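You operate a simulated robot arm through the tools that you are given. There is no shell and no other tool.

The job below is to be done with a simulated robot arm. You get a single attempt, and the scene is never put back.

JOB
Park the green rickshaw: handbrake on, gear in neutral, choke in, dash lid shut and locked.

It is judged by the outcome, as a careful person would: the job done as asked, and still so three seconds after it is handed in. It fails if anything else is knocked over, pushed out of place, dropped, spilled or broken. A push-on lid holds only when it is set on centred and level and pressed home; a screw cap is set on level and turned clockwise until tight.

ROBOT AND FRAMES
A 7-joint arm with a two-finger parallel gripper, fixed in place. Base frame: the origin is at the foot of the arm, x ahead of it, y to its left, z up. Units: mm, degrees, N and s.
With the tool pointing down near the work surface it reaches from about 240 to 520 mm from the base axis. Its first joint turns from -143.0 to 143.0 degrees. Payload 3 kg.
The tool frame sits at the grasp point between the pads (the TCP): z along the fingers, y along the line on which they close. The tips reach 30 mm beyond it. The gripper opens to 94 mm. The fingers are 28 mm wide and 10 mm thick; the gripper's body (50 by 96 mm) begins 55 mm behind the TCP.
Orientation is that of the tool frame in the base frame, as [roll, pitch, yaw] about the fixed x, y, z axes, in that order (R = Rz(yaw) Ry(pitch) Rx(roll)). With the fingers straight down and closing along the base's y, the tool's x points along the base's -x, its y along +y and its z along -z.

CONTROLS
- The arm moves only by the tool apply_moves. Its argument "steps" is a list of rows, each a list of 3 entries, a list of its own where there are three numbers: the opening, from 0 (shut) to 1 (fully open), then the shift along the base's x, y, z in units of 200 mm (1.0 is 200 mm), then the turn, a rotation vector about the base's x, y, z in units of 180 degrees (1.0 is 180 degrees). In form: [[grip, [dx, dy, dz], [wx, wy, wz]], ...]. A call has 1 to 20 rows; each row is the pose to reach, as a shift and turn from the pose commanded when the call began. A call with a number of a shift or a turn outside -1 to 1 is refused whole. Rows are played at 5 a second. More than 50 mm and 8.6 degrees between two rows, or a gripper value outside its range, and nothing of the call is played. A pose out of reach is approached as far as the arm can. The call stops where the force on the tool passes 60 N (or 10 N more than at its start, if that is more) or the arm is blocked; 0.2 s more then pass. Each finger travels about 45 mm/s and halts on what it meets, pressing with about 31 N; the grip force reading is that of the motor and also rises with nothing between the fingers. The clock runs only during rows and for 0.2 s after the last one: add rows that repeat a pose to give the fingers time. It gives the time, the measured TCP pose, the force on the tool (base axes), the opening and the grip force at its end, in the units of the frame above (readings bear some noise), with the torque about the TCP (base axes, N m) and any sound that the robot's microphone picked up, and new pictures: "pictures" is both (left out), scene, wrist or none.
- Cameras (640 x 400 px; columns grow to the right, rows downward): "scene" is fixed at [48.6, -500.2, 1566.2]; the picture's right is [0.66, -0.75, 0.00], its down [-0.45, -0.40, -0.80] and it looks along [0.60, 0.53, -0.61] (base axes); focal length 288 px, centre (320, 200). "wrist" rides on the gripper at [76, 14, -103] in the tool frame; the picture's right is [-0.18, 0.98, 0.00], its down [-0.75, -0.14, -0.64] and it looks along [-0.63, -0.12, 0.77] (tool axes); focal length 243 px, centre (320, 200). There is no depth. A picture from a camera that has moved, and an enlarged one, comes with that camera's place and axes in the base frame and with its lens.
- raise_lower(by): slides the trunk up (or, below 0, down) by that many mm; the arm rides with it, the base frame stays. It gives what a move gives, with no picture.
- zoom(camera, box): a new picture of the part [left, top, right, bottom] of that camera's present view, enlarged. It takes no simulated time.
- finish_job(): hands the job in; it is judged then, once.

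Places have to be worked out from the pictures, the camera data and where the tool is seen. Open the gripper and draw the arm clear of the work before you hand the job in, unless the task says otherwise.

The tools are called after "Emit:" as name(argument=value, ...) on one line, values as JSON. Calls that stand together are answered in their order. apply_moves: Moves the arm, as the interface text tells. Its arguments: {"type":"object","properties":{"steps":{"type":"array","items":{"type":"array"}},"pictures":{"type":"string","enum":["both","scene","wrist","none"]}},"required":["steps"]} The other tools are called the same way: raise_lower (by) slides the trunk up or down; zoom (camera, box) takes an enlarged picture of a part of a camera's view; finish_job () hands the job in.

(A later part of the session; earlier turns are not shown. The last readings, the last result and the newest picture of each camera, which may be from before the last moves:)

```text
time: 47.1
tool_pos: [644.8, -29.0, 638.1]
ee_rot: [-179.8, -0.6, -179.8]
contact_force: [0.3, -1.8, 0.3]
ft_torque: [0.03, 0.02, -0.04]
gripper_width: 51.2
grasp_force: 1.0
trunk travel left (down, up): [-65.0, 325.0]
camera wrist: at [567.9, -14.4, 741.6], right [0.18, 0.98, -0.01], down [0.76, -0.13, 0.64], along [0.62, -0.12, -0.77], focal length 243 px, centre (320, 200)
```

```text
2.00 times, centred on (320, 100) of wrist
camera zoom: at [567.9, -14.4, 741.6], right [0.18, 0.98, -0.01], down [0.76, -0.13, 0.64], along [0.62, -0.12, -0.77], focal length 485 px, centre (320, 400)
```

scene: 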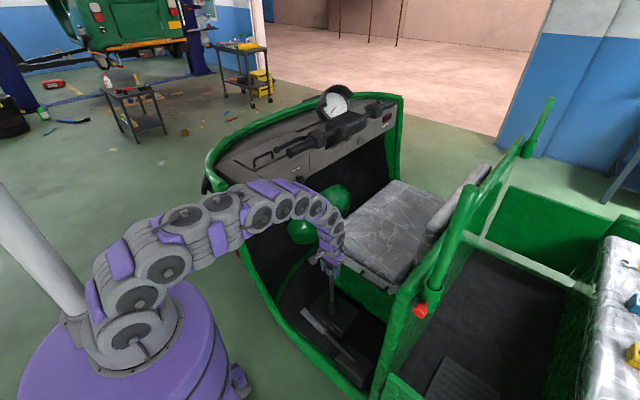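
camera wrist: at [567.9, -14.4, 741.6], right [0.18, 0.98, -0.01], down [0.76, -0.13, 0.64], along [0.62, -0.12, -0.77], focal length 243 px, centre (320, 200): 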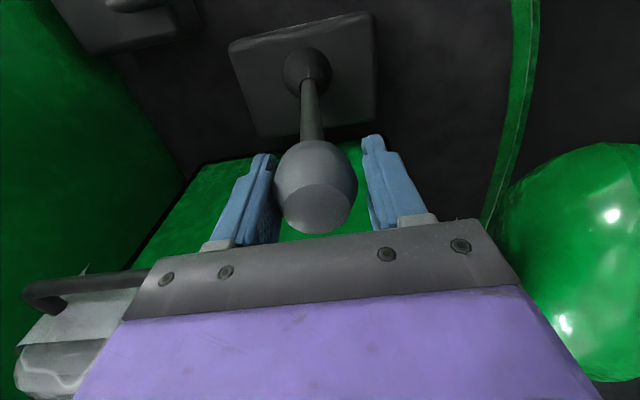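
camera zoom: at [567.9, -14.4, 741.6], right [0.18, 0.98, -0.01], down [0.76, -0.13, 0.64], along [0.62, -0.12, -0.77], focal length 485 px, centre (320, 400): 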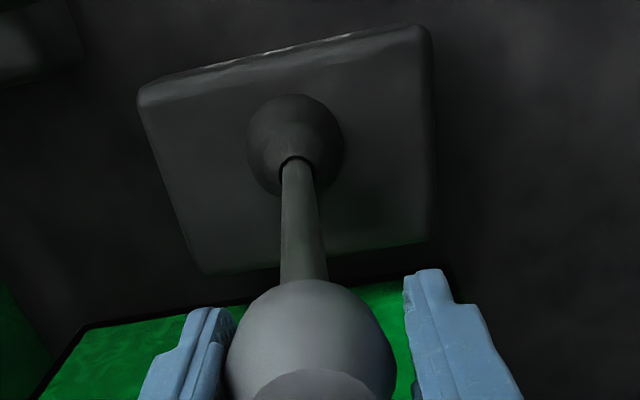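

The lever is within a few degrees of upright, still slightly forward: knob at y≈-32, base at y≈-50. I'll move another 16 mm, then open to see where it settles.

Emit:
apply_moves(steps=[[0.53, [0, -0.03, 0.003], [0, 0, 0]], [0.53, [0, -0.06, 0.005], [0, 0, 0]], [0.53, [0, -0.085, 0.006], [0, 0, 0]], [0.53, [0, -0.085, 0.006], [0, 0, 0]]], pictures="both")

Emit:
zoom(camera="scene", box=[270, 250, 398, 330])

```text
time: 48.1
tool_pos: [644.9, -44.5, 639.8]
ee_rot: [-179.8, -0.5, -179.6]
contact_force: [-0.5, -1.5, 0.2]
ft_torque: [-0.02, 0.01, -0.02]
gripper_width: 50.8
grasp_force: 0.7
trunk travel left (down, up): [-65.0, 325.0]
camera wrist: at [568.1, -30.8, 743.1], right [0.18, 0.98, -0.01], down [0.76, -0.13, 0.64], along [0.63, -0.12, -0.77], focal length 243 px, centre (320, 200)
```

scene: 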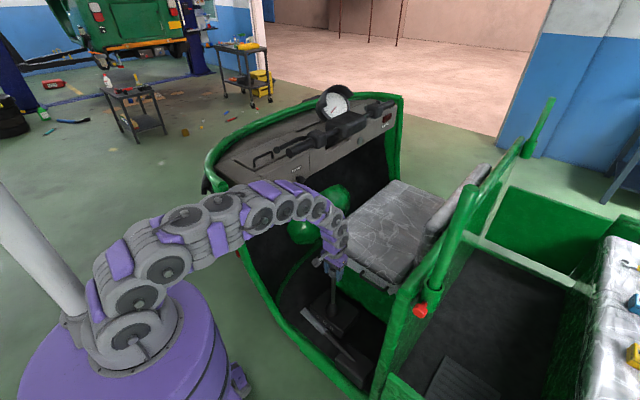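
wrist: 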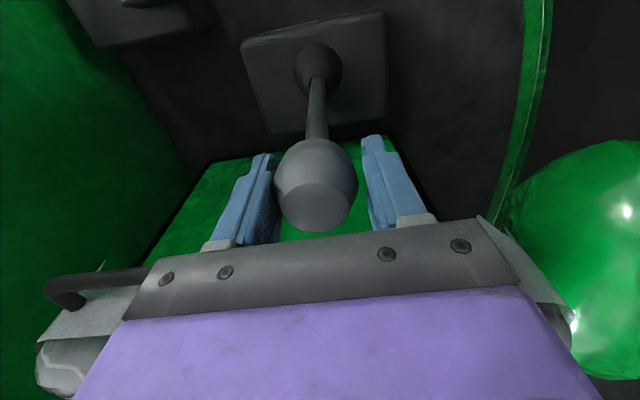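

```text
5.00 times, centred on (334, 290) of scene
camera zoom: at [48.6, -500.2, 1566.2], right [0.66, -0.75, 0.0], down [-0.45, -0.4, -0.8], along [0.6, 0.53, -0.61], focal length 1442 px, centre (250, -250)
```

zoom: 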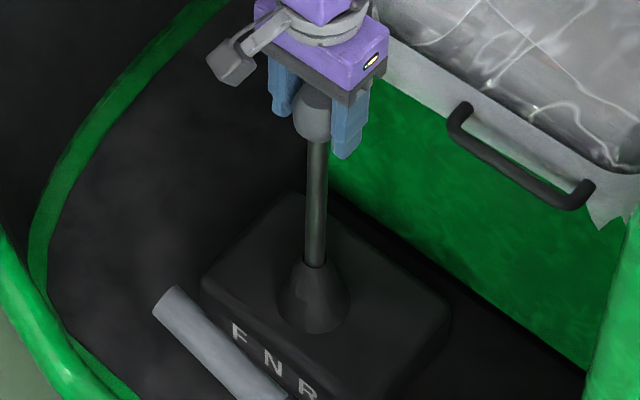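

Emit:
apply_moves(steps=[[0.53, [0, -0.025, 0.0], [0, 0, 0]], [0.53, [0, -0.045, 0.0], [0, 0, 0]], [0.53, [0, -0.045, 0.0], [0, 0, 0]], [0.6, [0, -0.045, 0.0], [0, 0, 0]], [0.7, [0, -0.045, 0.0], [0, 0, 0]], [0.8, [0, -0.045, 0.0], [0, 0, 0]], [0.8, [0, -0.045, 0.0], [0, 0, 0]]], pictures="both")

Emit:
zoom(camera="scene", box=[270, 250, 398, 330])

```text
time: 49.7
tool_pos: [643.4, -54.0, 638.8]
ee_rot: [-179.7, -0.5, -179.6]
contact_force: [-0.2, 0.2, -0.9]
ft_torque: [-0.01, 0.01, -0.01]
gripper_width: 75.0
grasp_force: 0.0
trunk travel left (down, up): [-65.0, 325.0]
camera wrist: at [568.0, -39.4, 742.8], right [0.18, 0.98, -0.01], down [0.76, -0.13, 0.64], along [0.63, -0.12, -0.77], focal length 243 px, centre (320, 200)
```

scene: 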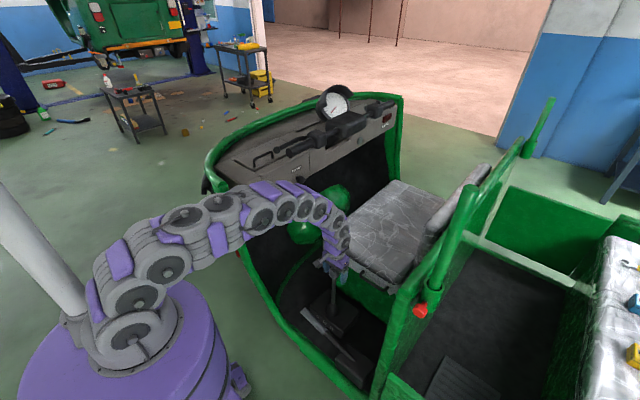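
wrist: 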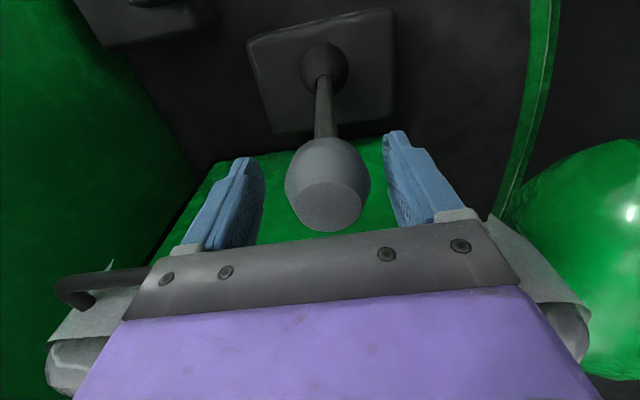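

```text
5.00 times, centred on (334, 290) of scene
camera zoom: at [48.6, -500.2, 1566.2], right [0.66, -0.75, 0.0], down [-0.45, -0.4, -0.8], along [0.6, 0.53, -0.61], focal length 1442 px, centre (250, -250)
```

zoom: 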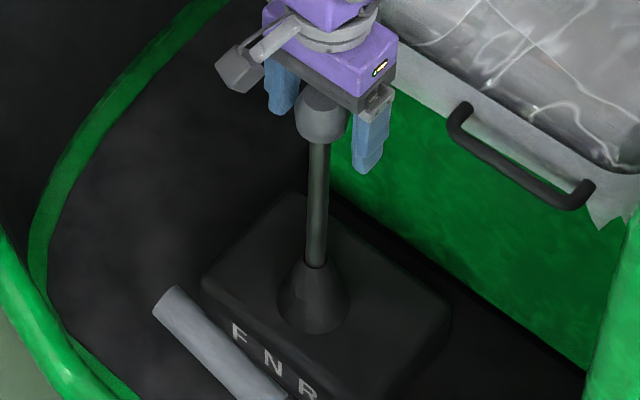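

The lever now stands upright with the knob at y≈-50, over the base centre. I'll lift straight up off the knob and inspect.

Emit:
apply_moves(steps=[[0.9, [0, 0.015, 0.1], [0, 0, 0]], [0.9, [0, 0.015, 0.3], [0, 0, 0]], [0.9, [0, 0.015, 0.5], [0, 0, 0]], [0.9, [0, 0.015, 0.7], [0, 0, 0]], [0.9, [0, 0.015, 0.9], [0, 0, 0]]], pictures="both")

Emit:
zoom(camera="scene", box=[270, 250, 398, 330])

Emit:
zoom(camera="wrist", box=[160, 0, 480, 200])

```text
time: 50.9
tool_pos: [644.5, -50.4, 820.6]
ee_rot: [-179.6, -0.5, -179.8]
contact_force: [0.5, -0.3, -0.2]
ft_torque: [0.01, 0.0, 0.0]
gripper_width: 84.6
grasp_force: 0.1
trunk travel left (down, up): [-65.0, 325.0]
camera wrist: at [568.1, -36.3, 923.5], right [0.18, 0.98, -0.01], down [0.76, -0.13, 0.64], along [0.62, -0.12, -0.77], focal length 243 px, centre (320, 200)
```

scene: 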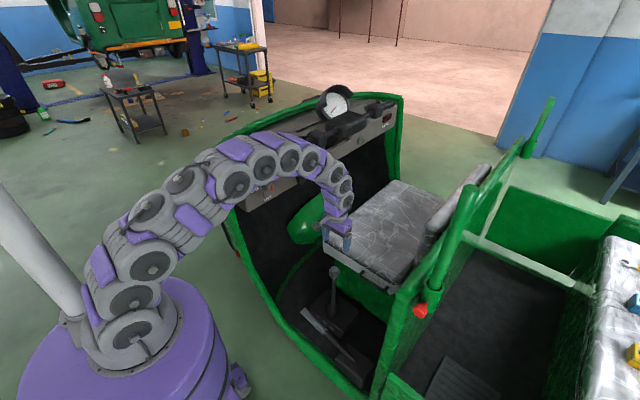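
wrist: 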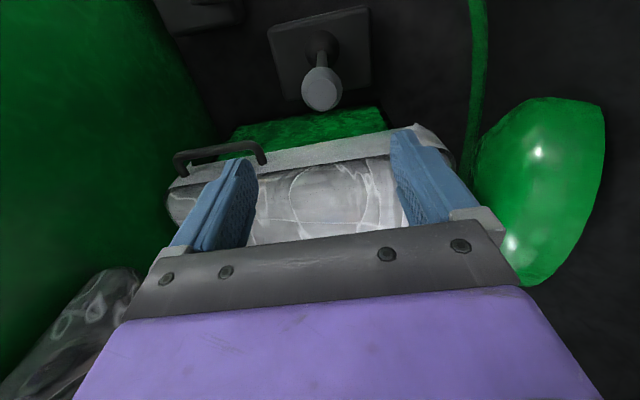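

```text
5.00 times, centred on (334, 290) of scene
camera zoom: at [48.6, -500.2, 1566.2], right [0.66, -0.75, 0.0], down [-0.45, -0.4, -0.8], along [0.6, 0.53, -0.61], focal length 1442 px, centre (250, -250)
```

zoom: 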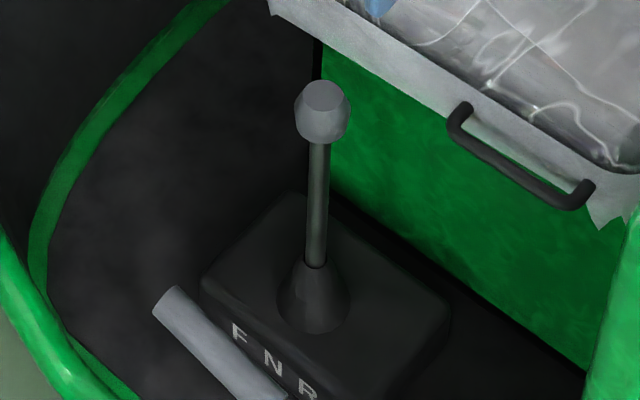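

```text
2.00 times, centred on (320, 100) of wrist
camera zoom: at [568.1, -36.3, 923.5], right [0.18, 0.98, -0.01], down [0.76, -0.13, 0.64], along [0.62, -0.12, -0.77], focal length 485 px, centre (320, 400)
```

zoom: 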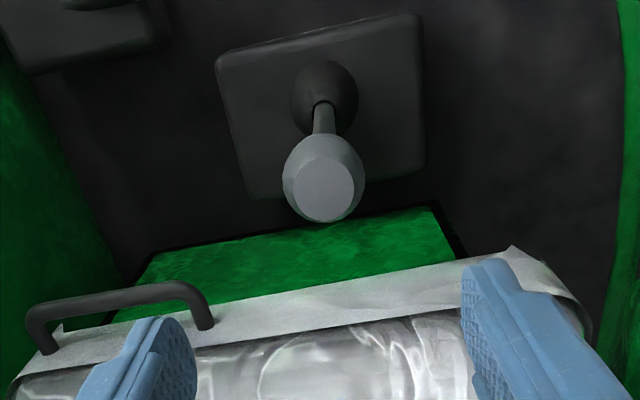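

Knob and base line up at y≈-51, so the lever is upright in N. Now the handbrake: I'll move over it, yawing -90° so the fingers close along x across its grip.

Emit:
apply_moves(steps=[[0.8, [-0.06, 0.01, 0.0], [0, 0, -0.0417]], [0.7, [-0.12, 0.02, 0.0], [0, 0, -0.0833]], [0.6, [-0.18, 0.03, 0.0], [0, 0, -0.125]], [0.6, [-0.24, 0.04, 0.0], [0, 0, -0.1667]], [0.6, [-0.3, 0.05, 0.0], [0, 0, -0.2083]], [0.6, [-0.36, 0.06, 0.0], [0, 0, -0.25]], [0.6, [-0.42, 0.07, -0.05], [0, 0, -0.2917]], [0.6, [-0.46, 0.08, -0.1], [0, 0, -0.3333]], [0.6, [-0.5, 0.09, -0.15], [0, 0, -0.375]], [0.6, [-0.52, 0.1, -0.2], [0, 0, -0.4167]], [0.6, [-0.54, 0.1, -0.25], [0, 0, -0.4583]], [0.6, [-0.55, 0.1, -0.3], [0, 0, -0.5]]], pictures="both")

```text
time: 53.5
tool_pos: [534.7, -31.3, 758.1]
ee_rot: [-179.6, -0.4, 90.1]
contact_force: [-0.4, -0.2, -0.3]
ft_torque: [0.0, 0.01, -0.02]
gripper_width: 56.4
grasp_force: 0.0
trunk travel left (down, up): [-65.0, 325.0]
camera wrist: at [548.4, 44.3, 861.7], right [0.98, -0.18, -0.01], down [-0.13, -0.76, 0.64], along [-0.12, -0.63, -0.77], focal length 243 px, centre (320, 200)
```

scene: 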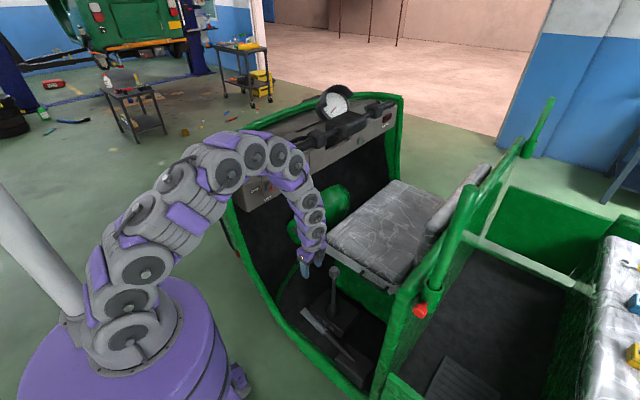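
wrist: 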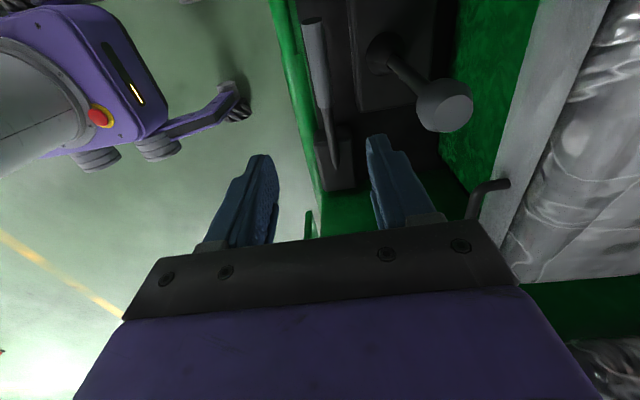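

Emit:
zoom(camera="wrist", box=[260, 0, 420, 100])

Emit:
zoom(camera="wrist", box=[260, 90, 420, 190])

```text
4.00 times, centred on (340, 50) of wrist
camera zoom: at [548.4, 44.3, 861.7], right [0.98, -0.18, -0.01], down [-0.13, -0.76, 0.64], along [-0.12, -0.63, -0.77], focal length 970 px, centre (240, 800)
```

zoom: 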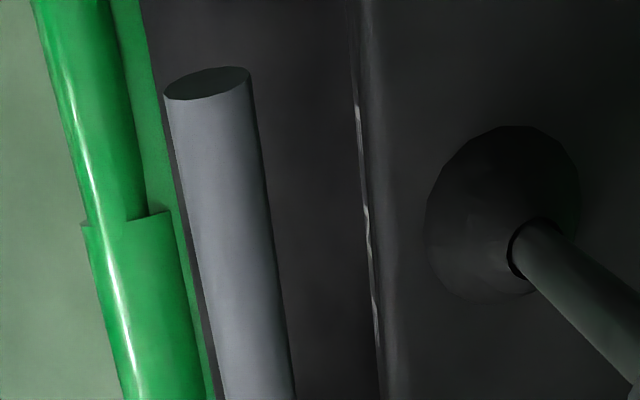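

```text
4.00 times, centred on (340, 140) of wrist
camera zoom: at [548.4, 44.3, 861.7], right [0.98, -0.18, -0.01], down [-0.13, -0.76, 0.64], along [-0.12, -0.63, -0.77], focal length 970 px, centre (240, 440)
```

zoom: 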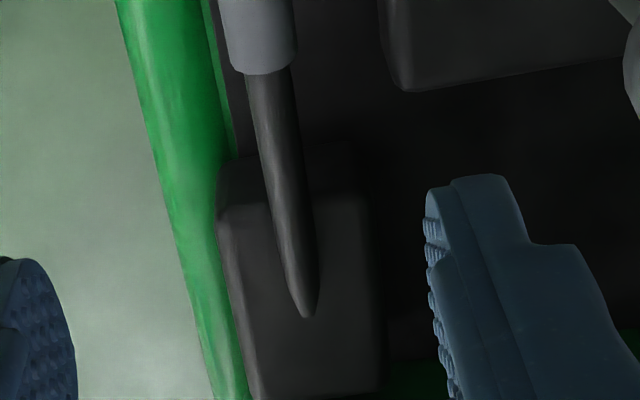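

The handbrake grip is about 30 mm in diameter, running from (529, -103, 417) to its tip at (529, 21, 435). I'll come down over its middle at y≈-40.

Emit:
apply_moves(steps=[[0.6, [-0.02, -0.03, -0.2], [0, 0, 0]], [0.6, [-0.03, -0.045, -0.4], [0, 0, 0]], [0.6, [-0.03, -0.045, -0.6], [0, 0, 0]], [0.6, [-0.03, -0.045, -0.8], [0, 0, 0]], [0.6, [-0.03, -0.045, -0.98], [0, 0, 0]]], pictures="both")

Emit:
zoom(camera="wrist", box=[200, 0, 440, 150])

```text
time: 54.7
tool_pos: [529.9, -42.2, 562.6]
ee_rot: [-179.7, -0.4, 90.3]
contact_force: [-0.2, 0.3, 0.0]
ft_torque: [0.0, 0.01, 0.05]
gripper_width: 56.4
grasp_force: 0.1
trunk travel left (down, up): [-65.0, 325.0]
camera wrist: at [542.8, 33.8, 666.1], right [0.98, -0.18, -0.01], down [-0.13, -0.76, 0.64], along [-0.12, -0.63, -0.77], focal length 243 px, centre (320, 200)
```

scene: 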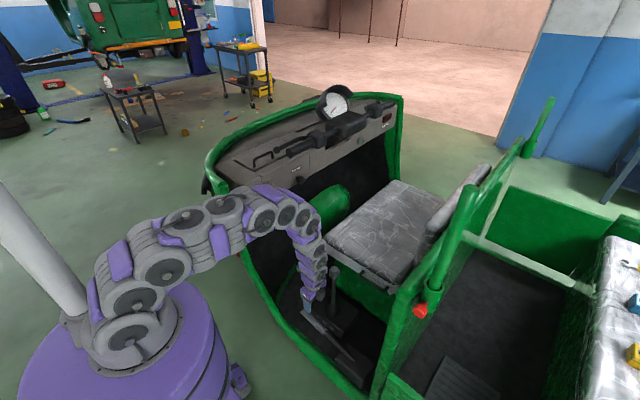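
wrist: 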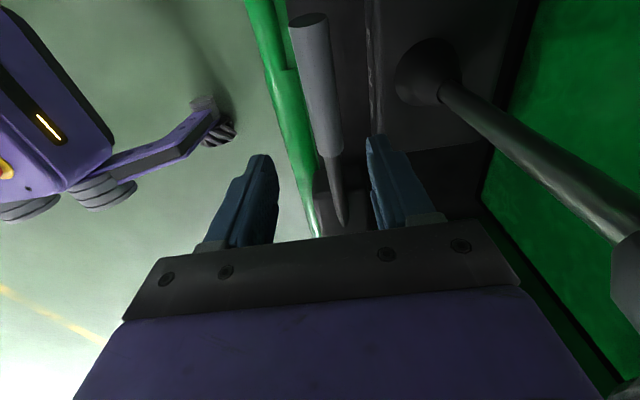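

```text
2.67 times, centred on (320, 75) of wrist
camera zoom: at [542.8, 33.8, 666.1], right [0.98, -0.18, -0.01], down [-0.13, -0.76, 0.64], along [-0.12, -0.63, -0.77], focal length 647 px, centre (320, 533)
```

zoom: 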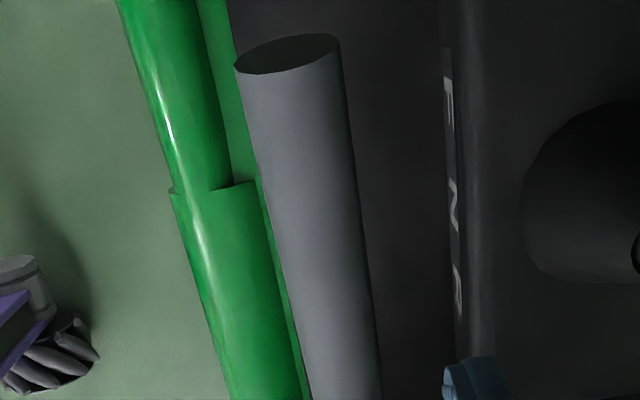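

The grip lines up with the tool centre. Descending to z≈430 so the pads straddle it.

Emit:
apply_moves(steps=[[0.6, [0.0, 0.0, -0.2], [0, 0, 0]], [0.6, [0.0, 0.0, -0.4], [0, 0, 0]], [0.6, [0.0, 0.0, -0.55], [0, 0, 0]], [0.6, [0.0, 0.0, -0.66], [0, 0, 0]], [0.6, [0.0, 0.0, -0.66], [0, 0, 0]]], pictures="both")

```text
time: 55.9
tool_pos: [527.2, -40.7, 453.5]
ee_rot: [-179.7, -0.4, 90.2]
contact_force: [0.1, 0.1, 0.6]
ft_torque: [0.02, 0.01, 0.02]
gripper_width: 56.4
grasp_force: 0.1
out of reach, approached as far as the arm can: row 4, 5
trunk travel left (down, up): [-65.0, 325.0]
camera wrist: at [541.1, 34.8, 557.3], right [0.98, -0.18, -0.01], down [-0.13, -0.76, 0.64], along [-0.12, -0.63, -0.77], focal length 243 px, centre (320, 200)
```

scene: 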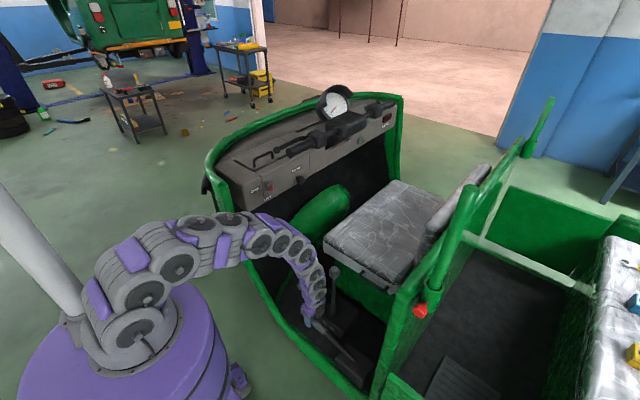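
wrist: 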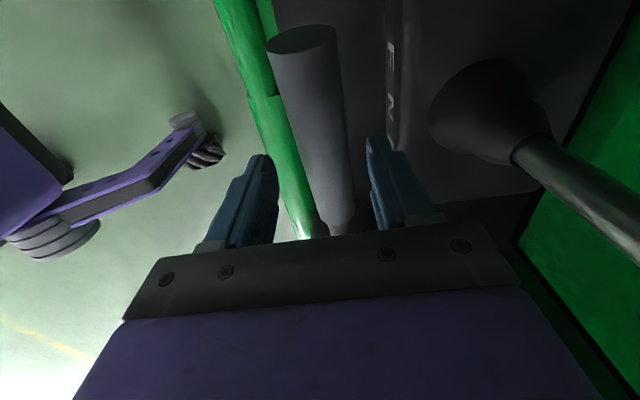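

The arm can't quite get lower from here (453 mm). I'll ease up 20 mm, re-centre on x=530, then drop the trunk 45 mm so the pads reach the grip.

Emit:
apply_moves(steps=[[0.6, [0.0, 0.0, 0.11], [0, 0, 0]], [0.6, [0.0, 0.0, 0.22], [0, 0, 0]], [0.6, [0.0, 0.0, 0.22], [0, 0, 0]]], pictures="none")

```text
time: 56.7
tool_pos: [527.7, -40.3, 497.5]
ee_rot: [-179.7, -0.3, 90.3]
contact_force: [0.4, 0.5, -0.4]
ft_torque: [-0.01, 0.03, -0.02]
gripper_width: 56.5
grasp_force: 0.1
trunk travel left (down, up): [-65.0, 325.0]
```

Emit:
raise_lower(by=-60)

```text
time: 57.7
tool_pos: [527.3, -40.7, 437.5]
ee_rot: [-179.7, -0.4, 90.4]
contact_force: [-0.2, 0.4, 0.5]
ft_torque: [0.01, 0.0, 0.01]
gripper_width: 56.4
grasp_force: 0.0
trunk travel left (down, up): [-5.0, 385.0]
```

Now at z=437 with reach to spare. A small final adjustment to centre on the grip, and then a look before closing.

Emit:
apply_moves(steps=[[0.6, [0.007, 0.0, -0.025], [0, 0, 0]], [0.6, [0.012, 0.0, -0.045], [0, 0, 0]], [0.6, [0.012, 0.0, -0.045], [0, 0, 0]]], pictures="both")

Emit:
zoom(camera="wrist", box=[200, 50, 440, 250])

Emit:
zoom(camera="scene", box=[270, 250, 398, 330])

```text
time: 58.5
tool_pos: [530.4, -41.4, 429.6]
ee_rot: [-179.8, -0.4, 90.3]
contact_force: [0.8, -0.3, -1.5]
ft_torque: [0.0, 0.01, -0.01]
gripper_width: 56.6
grasp_force: 0.1
trunk travel left (down, up): [-5.0, 385.0]
camera wrist: at [543.6, 34.9, 532.7], right [0.98, -0.18, -0.01], down [-0.13, -0.76, 0.64], along [-0.12, -0.63, -0.77], focal length 243 px, centre (320, 200)
```

scene: 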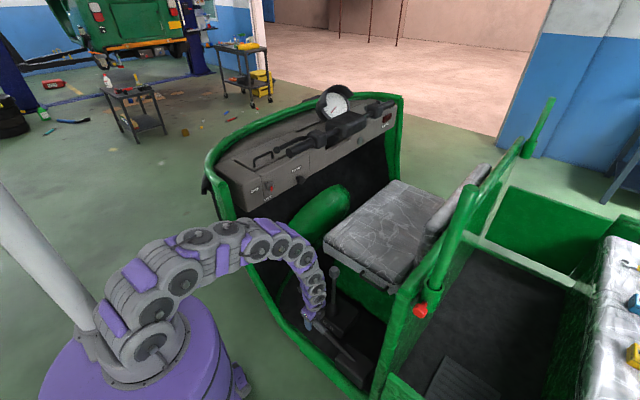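
wrist: 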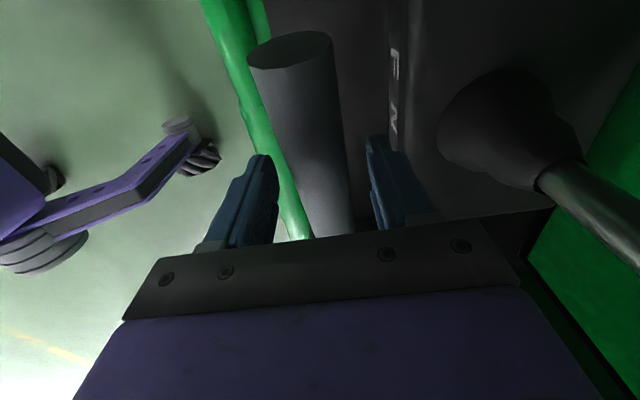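

```text
2.00 times, centred on (320, 150) of wrist
camera zoom: at [543.6, 34.9, 532.7], right [0.98, -0.18, -0.01], down [-0.13, -0.76, 0.64], along [-0.12, -0.63, -0.77], focal length 485 px, centre (320, 300)
```

zoom: 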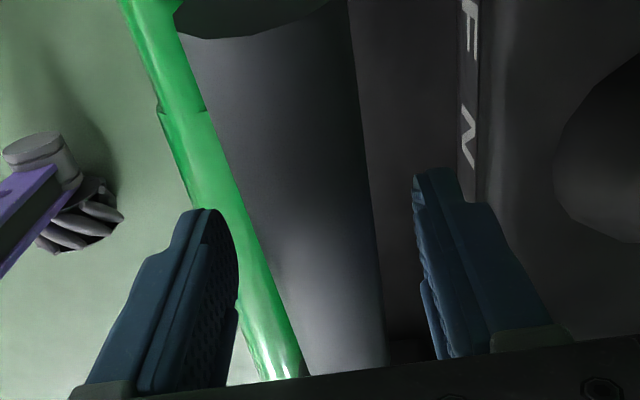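

```text
5.00 times, centred on (334, 290) of scene
camera zoom: at [48.6, -500.2, 1566.2], right [0.66, -0.75, 0.0], down [-0.45, -0.4, -0.8], along [0.6, 0.53, -0.61], focal length 1442 px, centre (250, -250)
```

zoom: 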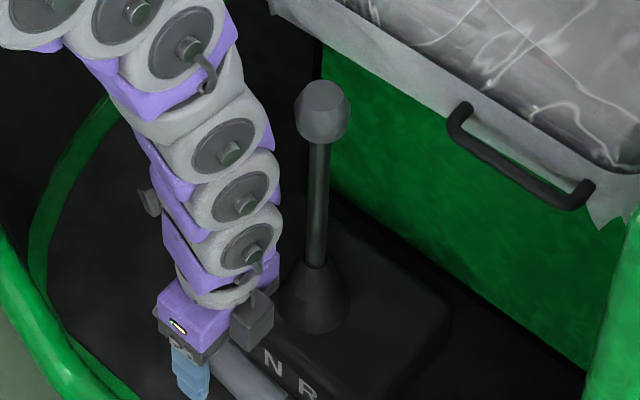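

The grip sits between the pads. Closing on it now.

Emit:
apply_moves(steps=[[0.3, [0, 0, 0], [0, 0, 0]], [0.1, [0, 0, 0], [0, 0, 0]], [0.1, [0, 0, 0], [0, 0, 0]], [0.1, [0, 0, 0], [0, 0, 0]]], pictures="wrist")

```text
time: 59.5
tool_pos: [529.4, -41.2, 429.6]
ee_rot: [-179.7, -0.4, 90.3]
contact_force: [0.5, 0.7, 4.0]
ft_torque: [-0.03, 0.03, -0.35]
gripper_width: 31.9
grasp_force: 44.5
trunk travel left (down, up): [-5.0, 385.0]
camera wrist: at [543.7, 34.9, 532.9], right [0.98, -0.18, -0.01], down [-0.13, -0.76, 0.64], along [-0.12, -0.63, -0.77], focal length 243 px, centre (320, 200)
```

wrist: 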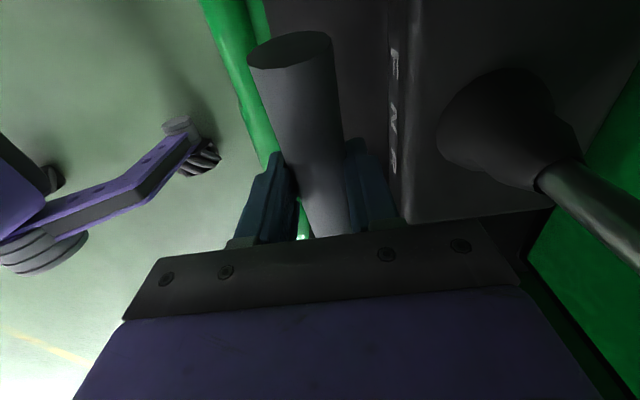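

Gripped at 31.9 mm. I'll pull the lever up along its arc about the pivot (near y=-265, z=381), tilting the tool partly with it.

Emit:
apply_moves(steps=[[0.1, [0, -0.014, 0.0585], [0.0083, 0, 0]], [0.1, [0, -0.031, 0.116], [0.0167, 0, 0]], [0.1, [0, -0.051, 0.1725], [0.025, 0, 0]], [0.1, [0, -0.074, 0.2275], [0.0333, 0, 0]], [0.1, [0, -0.1, 0.282], [0.0417, 0, 0]], [0.1, [0, -0.1285, 0.3345], [0.05, 0, 0]]], pictures="both")

Emit:
zoom(camera="scene", box=[290, 280, 418, 360])

```text
time: 60.9
tool_pos: [529.8, -66.2, 495.6]
ee_rot: [-179.5, -9.4, 90.3]
contact_force: [3.9, -4.9, -13.5]
ft_torque: [0.86, -0.02, -0.18]
gripper_width: 32.0
grasp_force: 45.5
trunk travel left (down, up): [-5.0, 385.0]
camera wrist: at [543.8, -8.5, 609.4], right [0.98, -0.18, -0.04], down [-0.13, -0.85, 0.51], along [-0.12, -0.5, -0.86], focal length 243 px, centre (320, 200)
```

scene: 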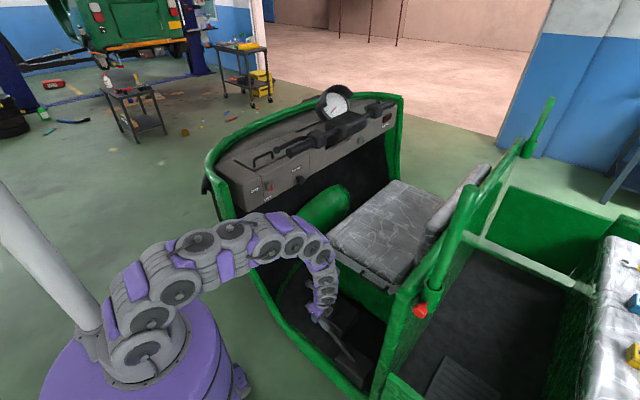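
wrist: 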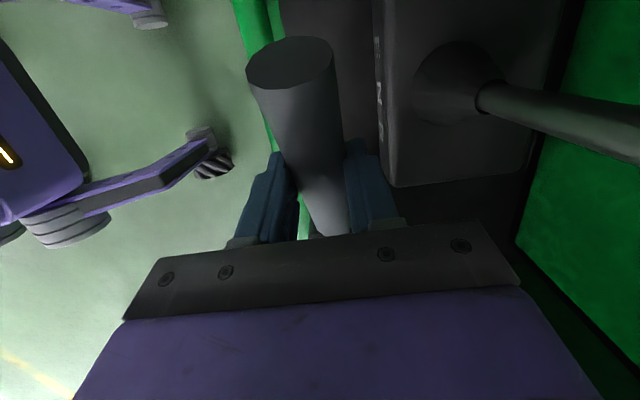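

```text
5.00 times, centred on (354, 320) of scene
camera zoom: at [48.6, -500.2, 1566.2], right [0.66, -0.75, 0.0], down [-0.45, -0.4, -0.8], along [0.6, 0.53, -0.61], focal length 1442 px, centre (150, -400)
```

zoom: 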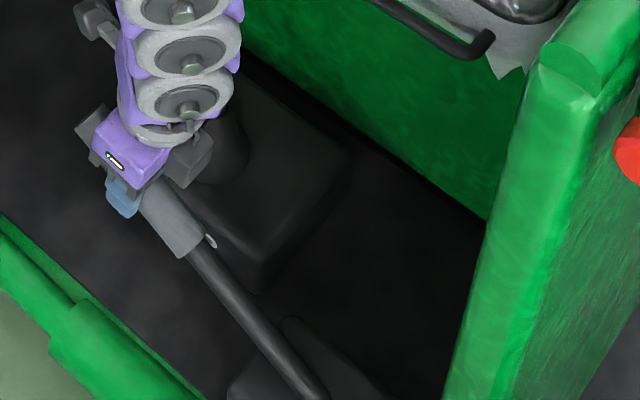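

The lever is coming up smoothly with about 13 N of resistance. Continuing along the arc.

Emit:
apply_moves(steps=[[0.1, [0, -0.031, 0.051], [0.0083, 0, 0]], [0.1, [0, -0.065, 0.1], [0.0167, 0, 0]], [0.1, [0, -0.1015, 0.148], [0.025, 0, 0]], [0.1, [0, -0.14, 0.1935], [0.0333, 0, 0]]], pictures="both")

Emit:
zoom(camera="scene", box=[290, 280, 418, 360])

```text
time: 61.9
tool_pos: [530.4, -96.5, 536.3]
ee_rot: [-179.6, -15.6, 90.4]
contact_force: [-6.6, -13.7, -14.2]
ft_torque: [0.76, 0.23, -0.12]
gripper_width: 31.8
grasp_force: 45.4
trunk travel left (down, up): [-5.0, 385.0]
camera wrist: at [543.9, -48.7, 654.5], right [0.98, -0.17, -0.06], down [-0.13, -0.9, 0.42], along [-0.12, -0.4, -0.91], focal length 243 px, centre (320, 200)
```

scene: 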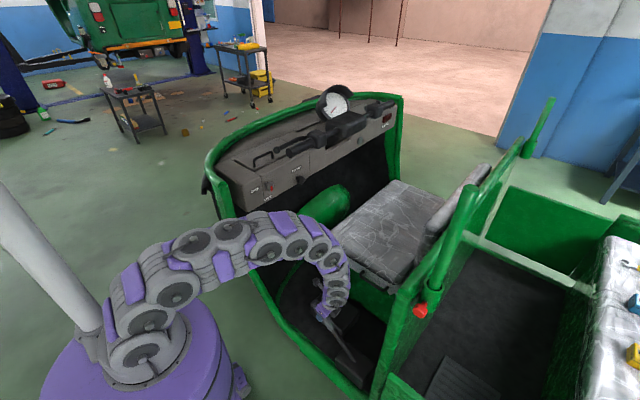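
wrist: 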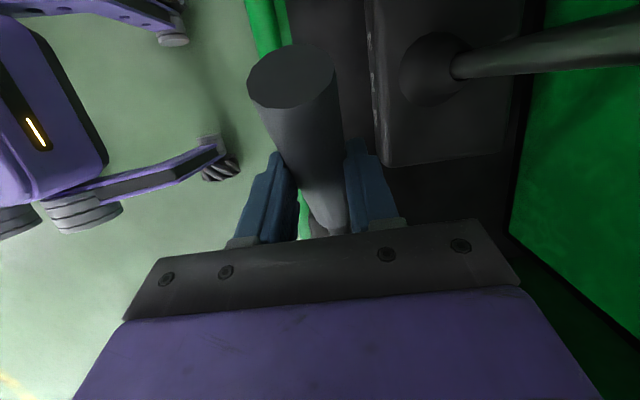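

```text
5.00 times, centred on (354, 320) of scene
camera zoom: at [48.6, -500.2, 1566.2], right [0.66, -0.75, 0.0], down [-0.45, -0.4, -0.8], along [0.6, 0.53, -0.61], focal length 1442 px, centre (150, -400)
```

zoom: 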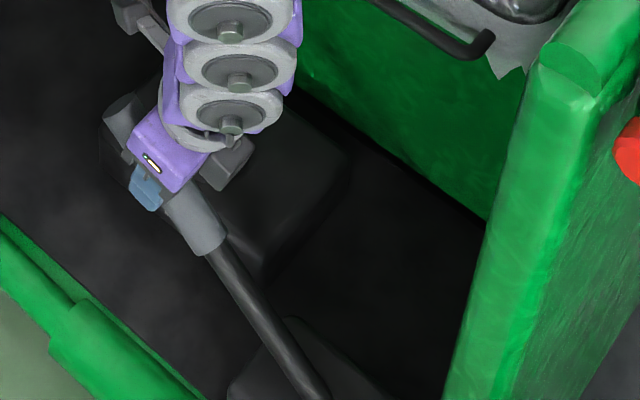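

Tangential resistance is still small, so it isn't at its stop yet. Continuing upward with a slight inward correction.

Emit:
apply_moves(steps=[[0.1, [0, -0.0515, 0.0335], [0.0083, 0, 0]], [0.1, [0, -0.095, 0.075], [0.0167, 0, 0]], [0.1, [0, -0.14, 0.114], [0.025, 0, 0]], [0.1, [0, -0.14, 0.114], [0.025, 0, 0]]], pictures="both")

Emit:
zoom(camera="scene", box=[290, 280, 418, 360])

```text
time: 62.9
tool_pos: [529.1, -119.6, 558.1]
ee_rot: [-179.7, -20.0, 90.4]
contact_force: [-18.2, 12.9, 6.8]
ft_torque: [1.38, 0.54, -0.05]
gripper_width: 31.6
grasp_force: 45.1
trunk travel left (down, up): [-5.0, 385.0]
camera wrist: at [543.8, -83.3, 681.2], right [0.98, -0.17, -0.07], down [-0.13, -0.93, 0.35], along [-0.12, -0.33, -0.94], focal length 243 px, centre (320, 200)
```

scene: 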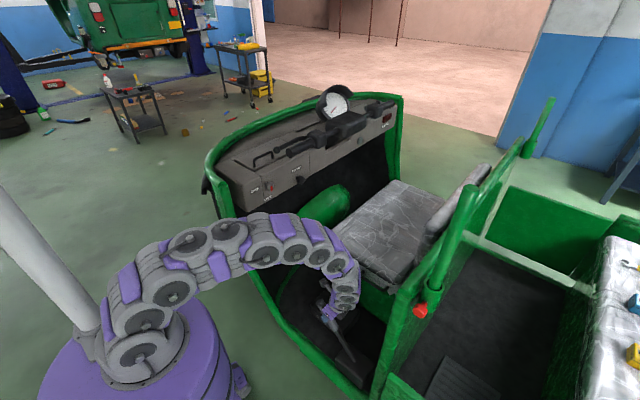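
wrist: 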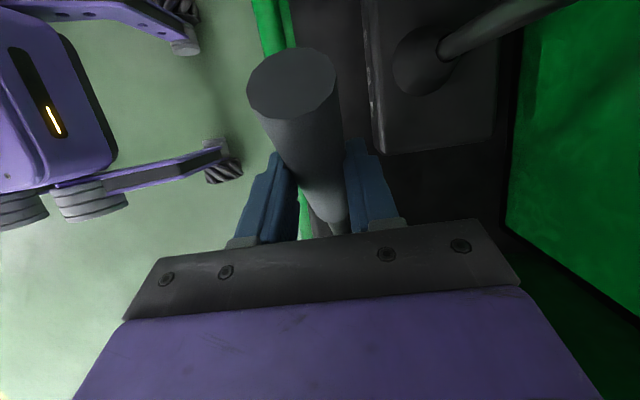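

```text
5.00 times, centred on (354, 320) of scene
camera zoom: at [48.6, -500.2, 1566.2], right [0.66, -0.75, 0.0], down [-0.45, -0.4, -0.8], along [0.6, 0.53, -0.61], focal length 1442 px, centre (150, -400)
```

zoom: 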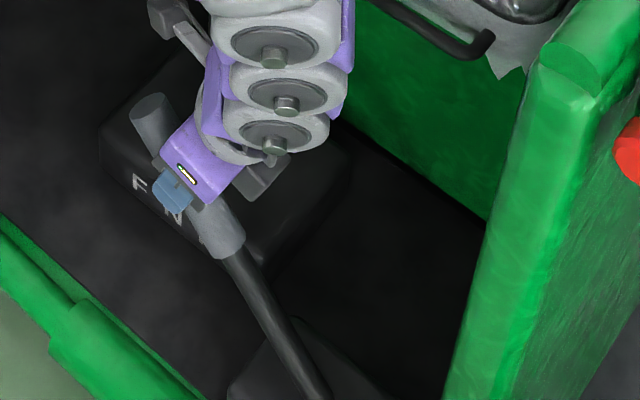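

No stop yet, at about 50°. A little further, checking for the end of travel.

Emit:
apply_moves(steps=[[0.1, [0, -0.042, 0.04], [0.0167, 0, 0]], [0.1, [0, -0.09, 0.075], [0.0333, 0, 0]], [0.1, [0, -0.14, 0.107], [0.05, 0, 0]], [0.1, [0, -0.14, 0.107], [0.05, 0, 0]]], pictures="both")

Emit:
zoom(camera="scene", box=[290, 280, 418, 360])

```text
time: 63.9
tool_pos: [529.1, -148.8, 576.5]
ee_rot: [-179.5, -28.9, 90.4]
contact_force: [-15.3, 21.3, -33.5]
ft_torque: [-0.08, -1.0, 0.75]
gripper_width: 31.7
grasp_force: 44.8
trunk travel left (down, up): [-5.0, 385.0]
camera wrist: at [544.3, -130.4, 703.1], right [0.98, -0.15, -0.1], down [-0.13, -0.97, 0.2], along [-0.12, -0.18, -0.98], focal length 243 px, centre (320, 200)
```

scene: 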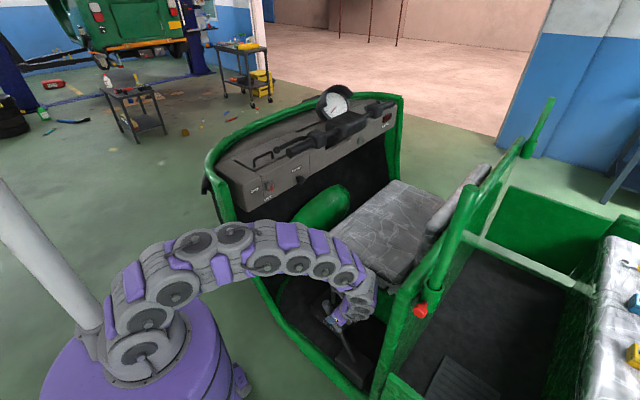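
wrist: 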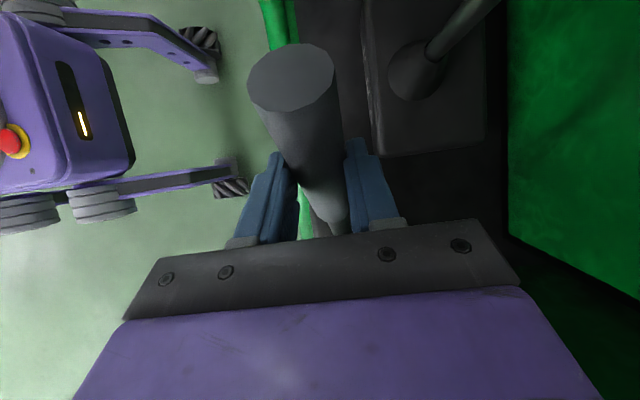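

```text
5.00 times, centred on (354, 320) of scene
camera zoom: at [48.6, -500.2, 1566.2], right [0.66, -0.75, 0.0], down [-0.45, -0.4, -0.8], along [0.6, 0.53, -0.61], focal length 1442 px, centre (150, -400)
```

zoom: 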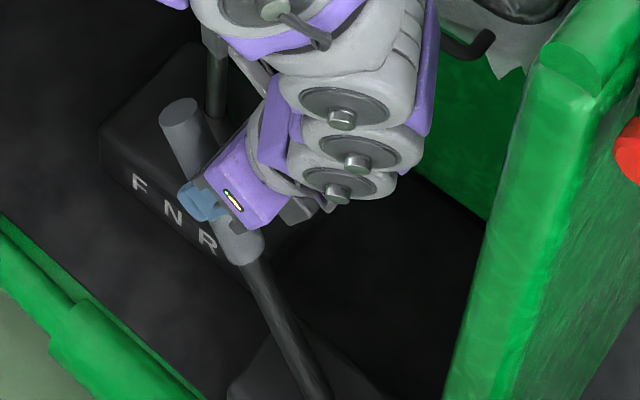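

Resistance has jumped to about 35 N tangentially at roughly 57°, which looks like the end of travel. One small extra pull to confirm it is a hard stop.

Emit:
apply_moves(steps=[[0.1, [0, -0.012, 0.006], [0.003, 0, 0]], [0.1, [0, -0.024, 0.012], [0.006, 0, 0]], [0.1, [0, -0.036, 0.018], [0.009, 0, 0]]], pictures="scene")

Emit:
zoom(camera="scene", box=[290, 280, 418, 360])

```text
time: 64.7
tool_pos: [530.1, -153.7, 582.8]
ee_rot: [-179.7, -30.4, 90.3]
contact_force: [-15.7, 33.4, -22.9]
ft_torque: [0.15, 0.24, 0.21]
gripper_width: 31.5
grasp_force: 45.0
trunk travel left (down, up): [-5.0, 385.0]
```

scene: 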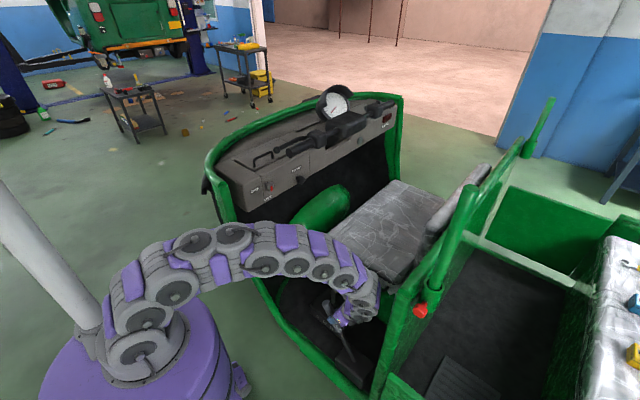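

```text
5.00 times, centred on (354, 320) of scene
camera zoom: at [48.6, -500.2, 1566.2], right [0.66, -0.75, 0.0], down [-0.45, -0.4, -0.8], along [0.6, 0.53, -0.61], focal length 1442 px, centre (150, -400)
```

zoom: 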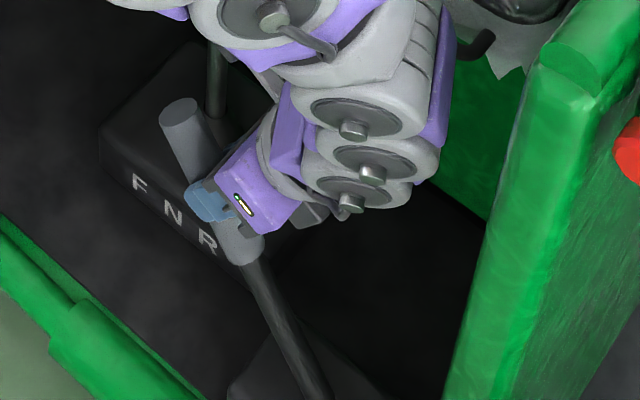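

The grip didn't move while the tool slipped, so the lever is at its hard stop. I'll ease the load, then open and watch whether it stays up.

Emit:
apply_moves(steps=[[0.1, [0, 0.02, -0.01], [-0.005, 0, 0]], [0.1, [0, 0.02, -0.01], [-0.005, 0, 0]], [0.3, [0, 0.02, -0.01], [-0.005, 0, 0]], [0.5, [0, 0.02, -0.01], [-0.005, 0, 0]], [0.6, [0, 0.02, -0.01], [-0.005, 0, 0]], [0.6, [0, 0.02, -0.01], [-0.005, 0, 0]]], pictures="both")

Emit:
zoom(camera="scene", box=[290, 280, 418, 360])

```text
time: 66.1
tool_pos: [531.3, -152.7, 580.8]
ee_rot: [-179.8, -29.7, 90.3]
contact_force: [-0.1, 0.6, 0.0]
ft_torque: [-0.02, 0.04, -0.05]
gripper_width: 56.2
grasp_force: 0.0
trunk travel left (down, up): [-5.0, 385.0]
camera wrist: at [545.1, -137.6, 708.2], right [0.98, -0.15, -0.09], down [-0.13, -0.97, 0.19], along [-0.12, -0.17, -0.98], focal length 243 px, centre (320, 200)
```

scene: 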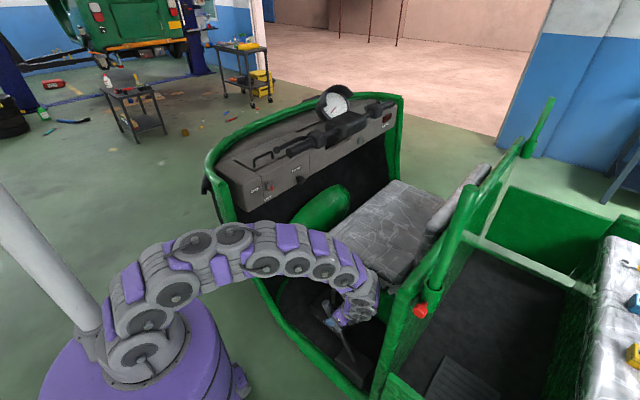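
wrist: 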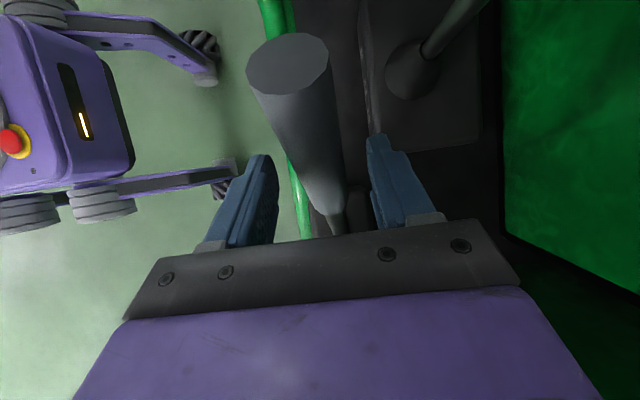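

```text
5.00 times, centred on (354, 320) of scene
camera zoom: at [48.6, -500.2, 1566.2], right [0.66, -0.75, 0.0], down [-0.45, -0.4, -0.8], along [0.6, 0.53, -0.61], focal length 1442 px, centre (150, -400)
```

zoom: 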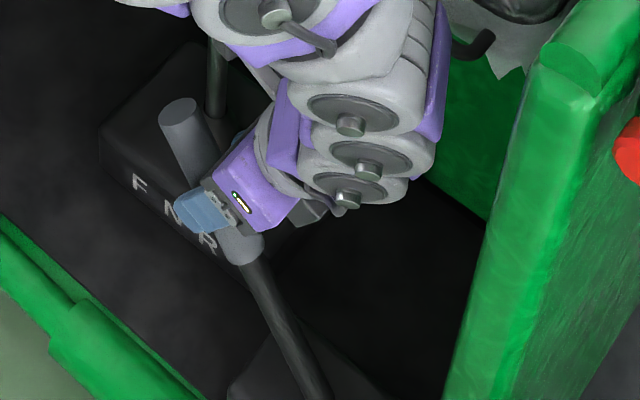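

The handbrake stays up after release. Now I lift the open gripper straight up clear of it.

Emit:
apply_moves(steps=[[0.6, [0, -0.01, 0.1], [0, 0, 0]], [0.6, [0, -0.02, 0.25], [0, 0, 0]], [0.6, [0, -0.02, 0.42], [0, 0, 0]], [0.6, [-0.02, -0.02, 0.6], [0, 0, 0]], [0.6, [-0.05, -0.02, 0.8], [0, 0, 0]]], pictures="both")

Emit:
zoom(camera="scene", box=[270, 250, 430, 350])

```text
time: 67.3
tool_pos: [519.2, -158.1, 741.1]
ee_rot: [-179.8, -29.6, 90.3]
contact_force: [0.0, -0.9, 0.2]
ft_torque: [0.02, 0.0, 0.01]
gripper_width: 56.3
grasp_force: 0.1
trunk travel left (down, up): [-5.0, 385.0]
camera wrist: at [533.4, -142.3, 868.5], right [0.98, -0.15, -0.09], down [-0.13, -0.97, 0.19], along [-0.12, -0.17, -0.98], focal length 243 px, centre (320, 200)
```

scene: 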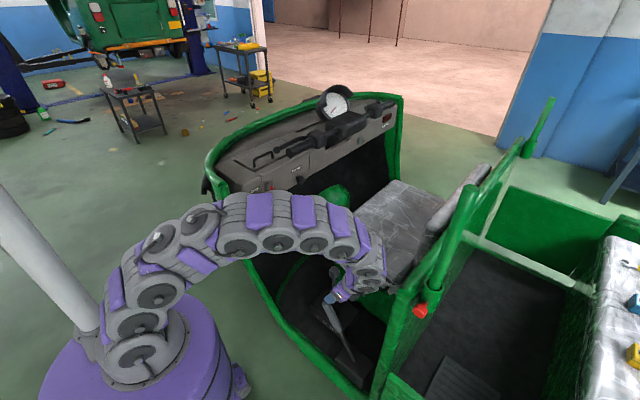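
wrist: 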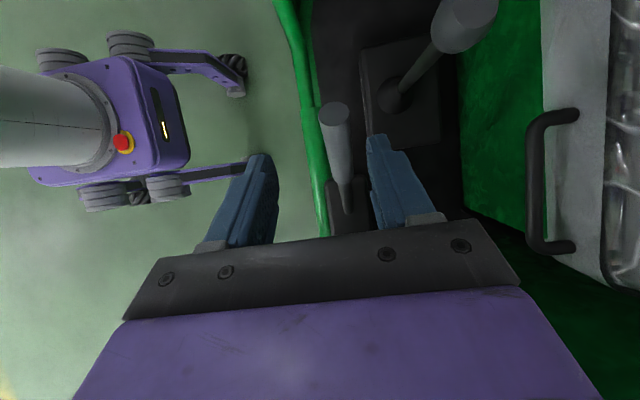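

```text
4.00 times, centred on (350, 300) of scene
camera zoom: at [48.6, -500.2, 1566.2], right [0.66, -0.75, 0.0], down [-0.45, -0.4, -0.8], along [0.6, 0.53, -0.61], focal length 1154 px, centre (200, -200)
```

zoom: 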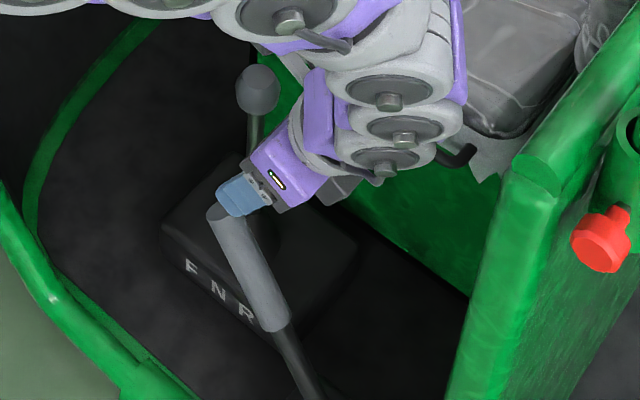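

Handbrake is up and holding, and the gear knob is unchanged in neutral. I'll draw the arm up and back toward the robot, clear of the rickshaw.

Emit:
apply_moves(steps=[[0.6, [-0.03, 0.0, 0.15], [0, 0, 0]], [0.6, [-0.08, 0.0, 0.35], [-0.03, 0, 0]], [0.6, [-0.15, 0.02, 0.55], [-0.06, 0, 0]], [0.6, [-0.25, 0.06, 0.72], [-0.1, 0, 0]], [0.6, [-0.4, 0.12, 0.85], [-0.14, 0, 0]], [0.6, [-0.55, 0.2, 0.95], [-0.165, 0, 0]], [0.6, [-0.7, 0.3, 1.0], [-0.165, 0, 0]]], pictures="both")

Emit:
zoom(camera="scene", box=[270, 250, 430, 350])

Emit:
zoom(camera="scene", box=[205, 120, 333, 200])

```text
time: 68.9
tool_pos: [380.3, -96.4, 941.8]
ee_rot: [-179.8, 0.2, 90.2]
contact_force: [0.0, 1.0, -0.3]
ft_torque: [-0.03, 0.0, 0.02]
gripper_width: 56.6
grasp_force: 0.0
trunk travel left (down, up): [-5.0, 385.0]
camera wrist: at [392.3, -18.5, 1044.4], right [0.98, -0.18, 0.0], down [-0.14, -0.75, 0.65], along [-0.12, -0.63, -0.76], focal length 243 px, centre (320, 200)
```

scene: 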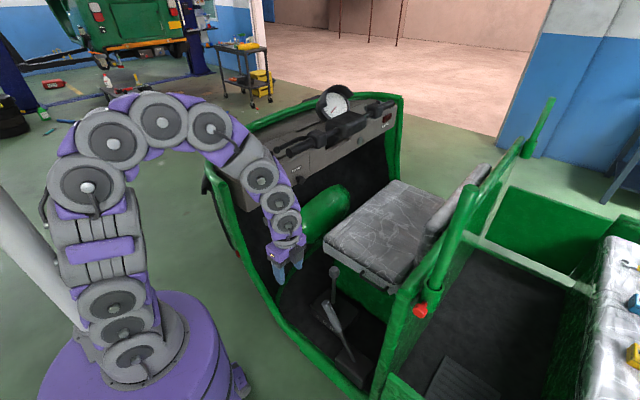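
wrist: 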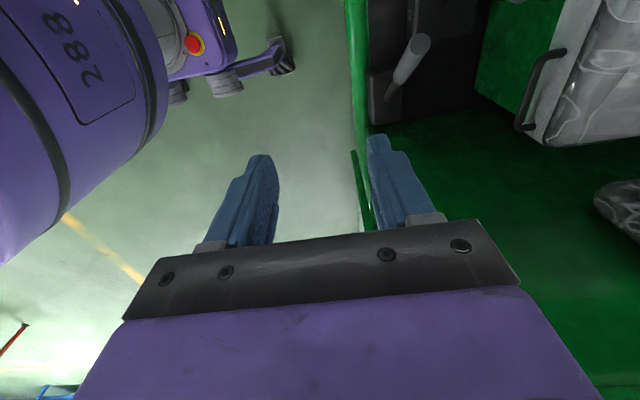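

```text
4.00 times, centred on (350, 300) of scene
camera zoom: at [48.6, -500.2, 1566.2], right [0.66, -0.75, 0.0], down [-0.45, -0.4, -0.8], along [0.6, 0.53, -0.61], focal length 1154 px, centre (200, -200)
```

zoom: 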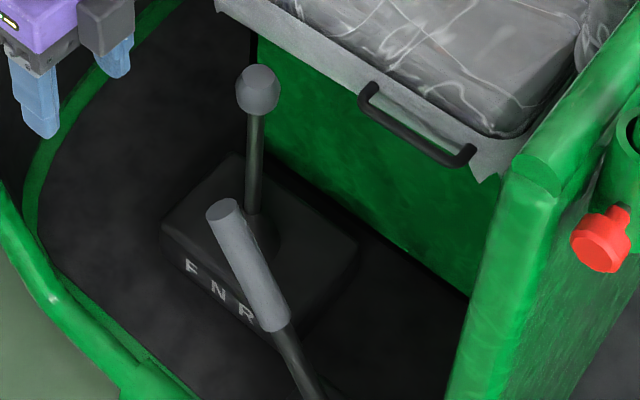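

```text
5.00 times, centred on (269, 160) of scene
camera zoom: at [48.6, -500.2, 1566.2], right [0.66, -0.75, 0.0], down [-0.45, -0.4, -0.8], along [0.6, 0.53, -0.61], focal length 1442 px, centre (575, 400)
```

zoom: 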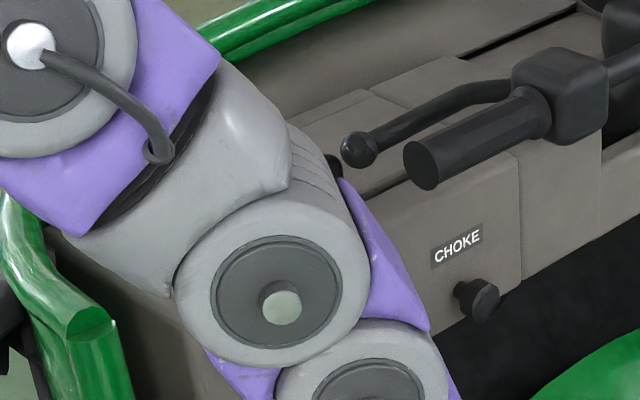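

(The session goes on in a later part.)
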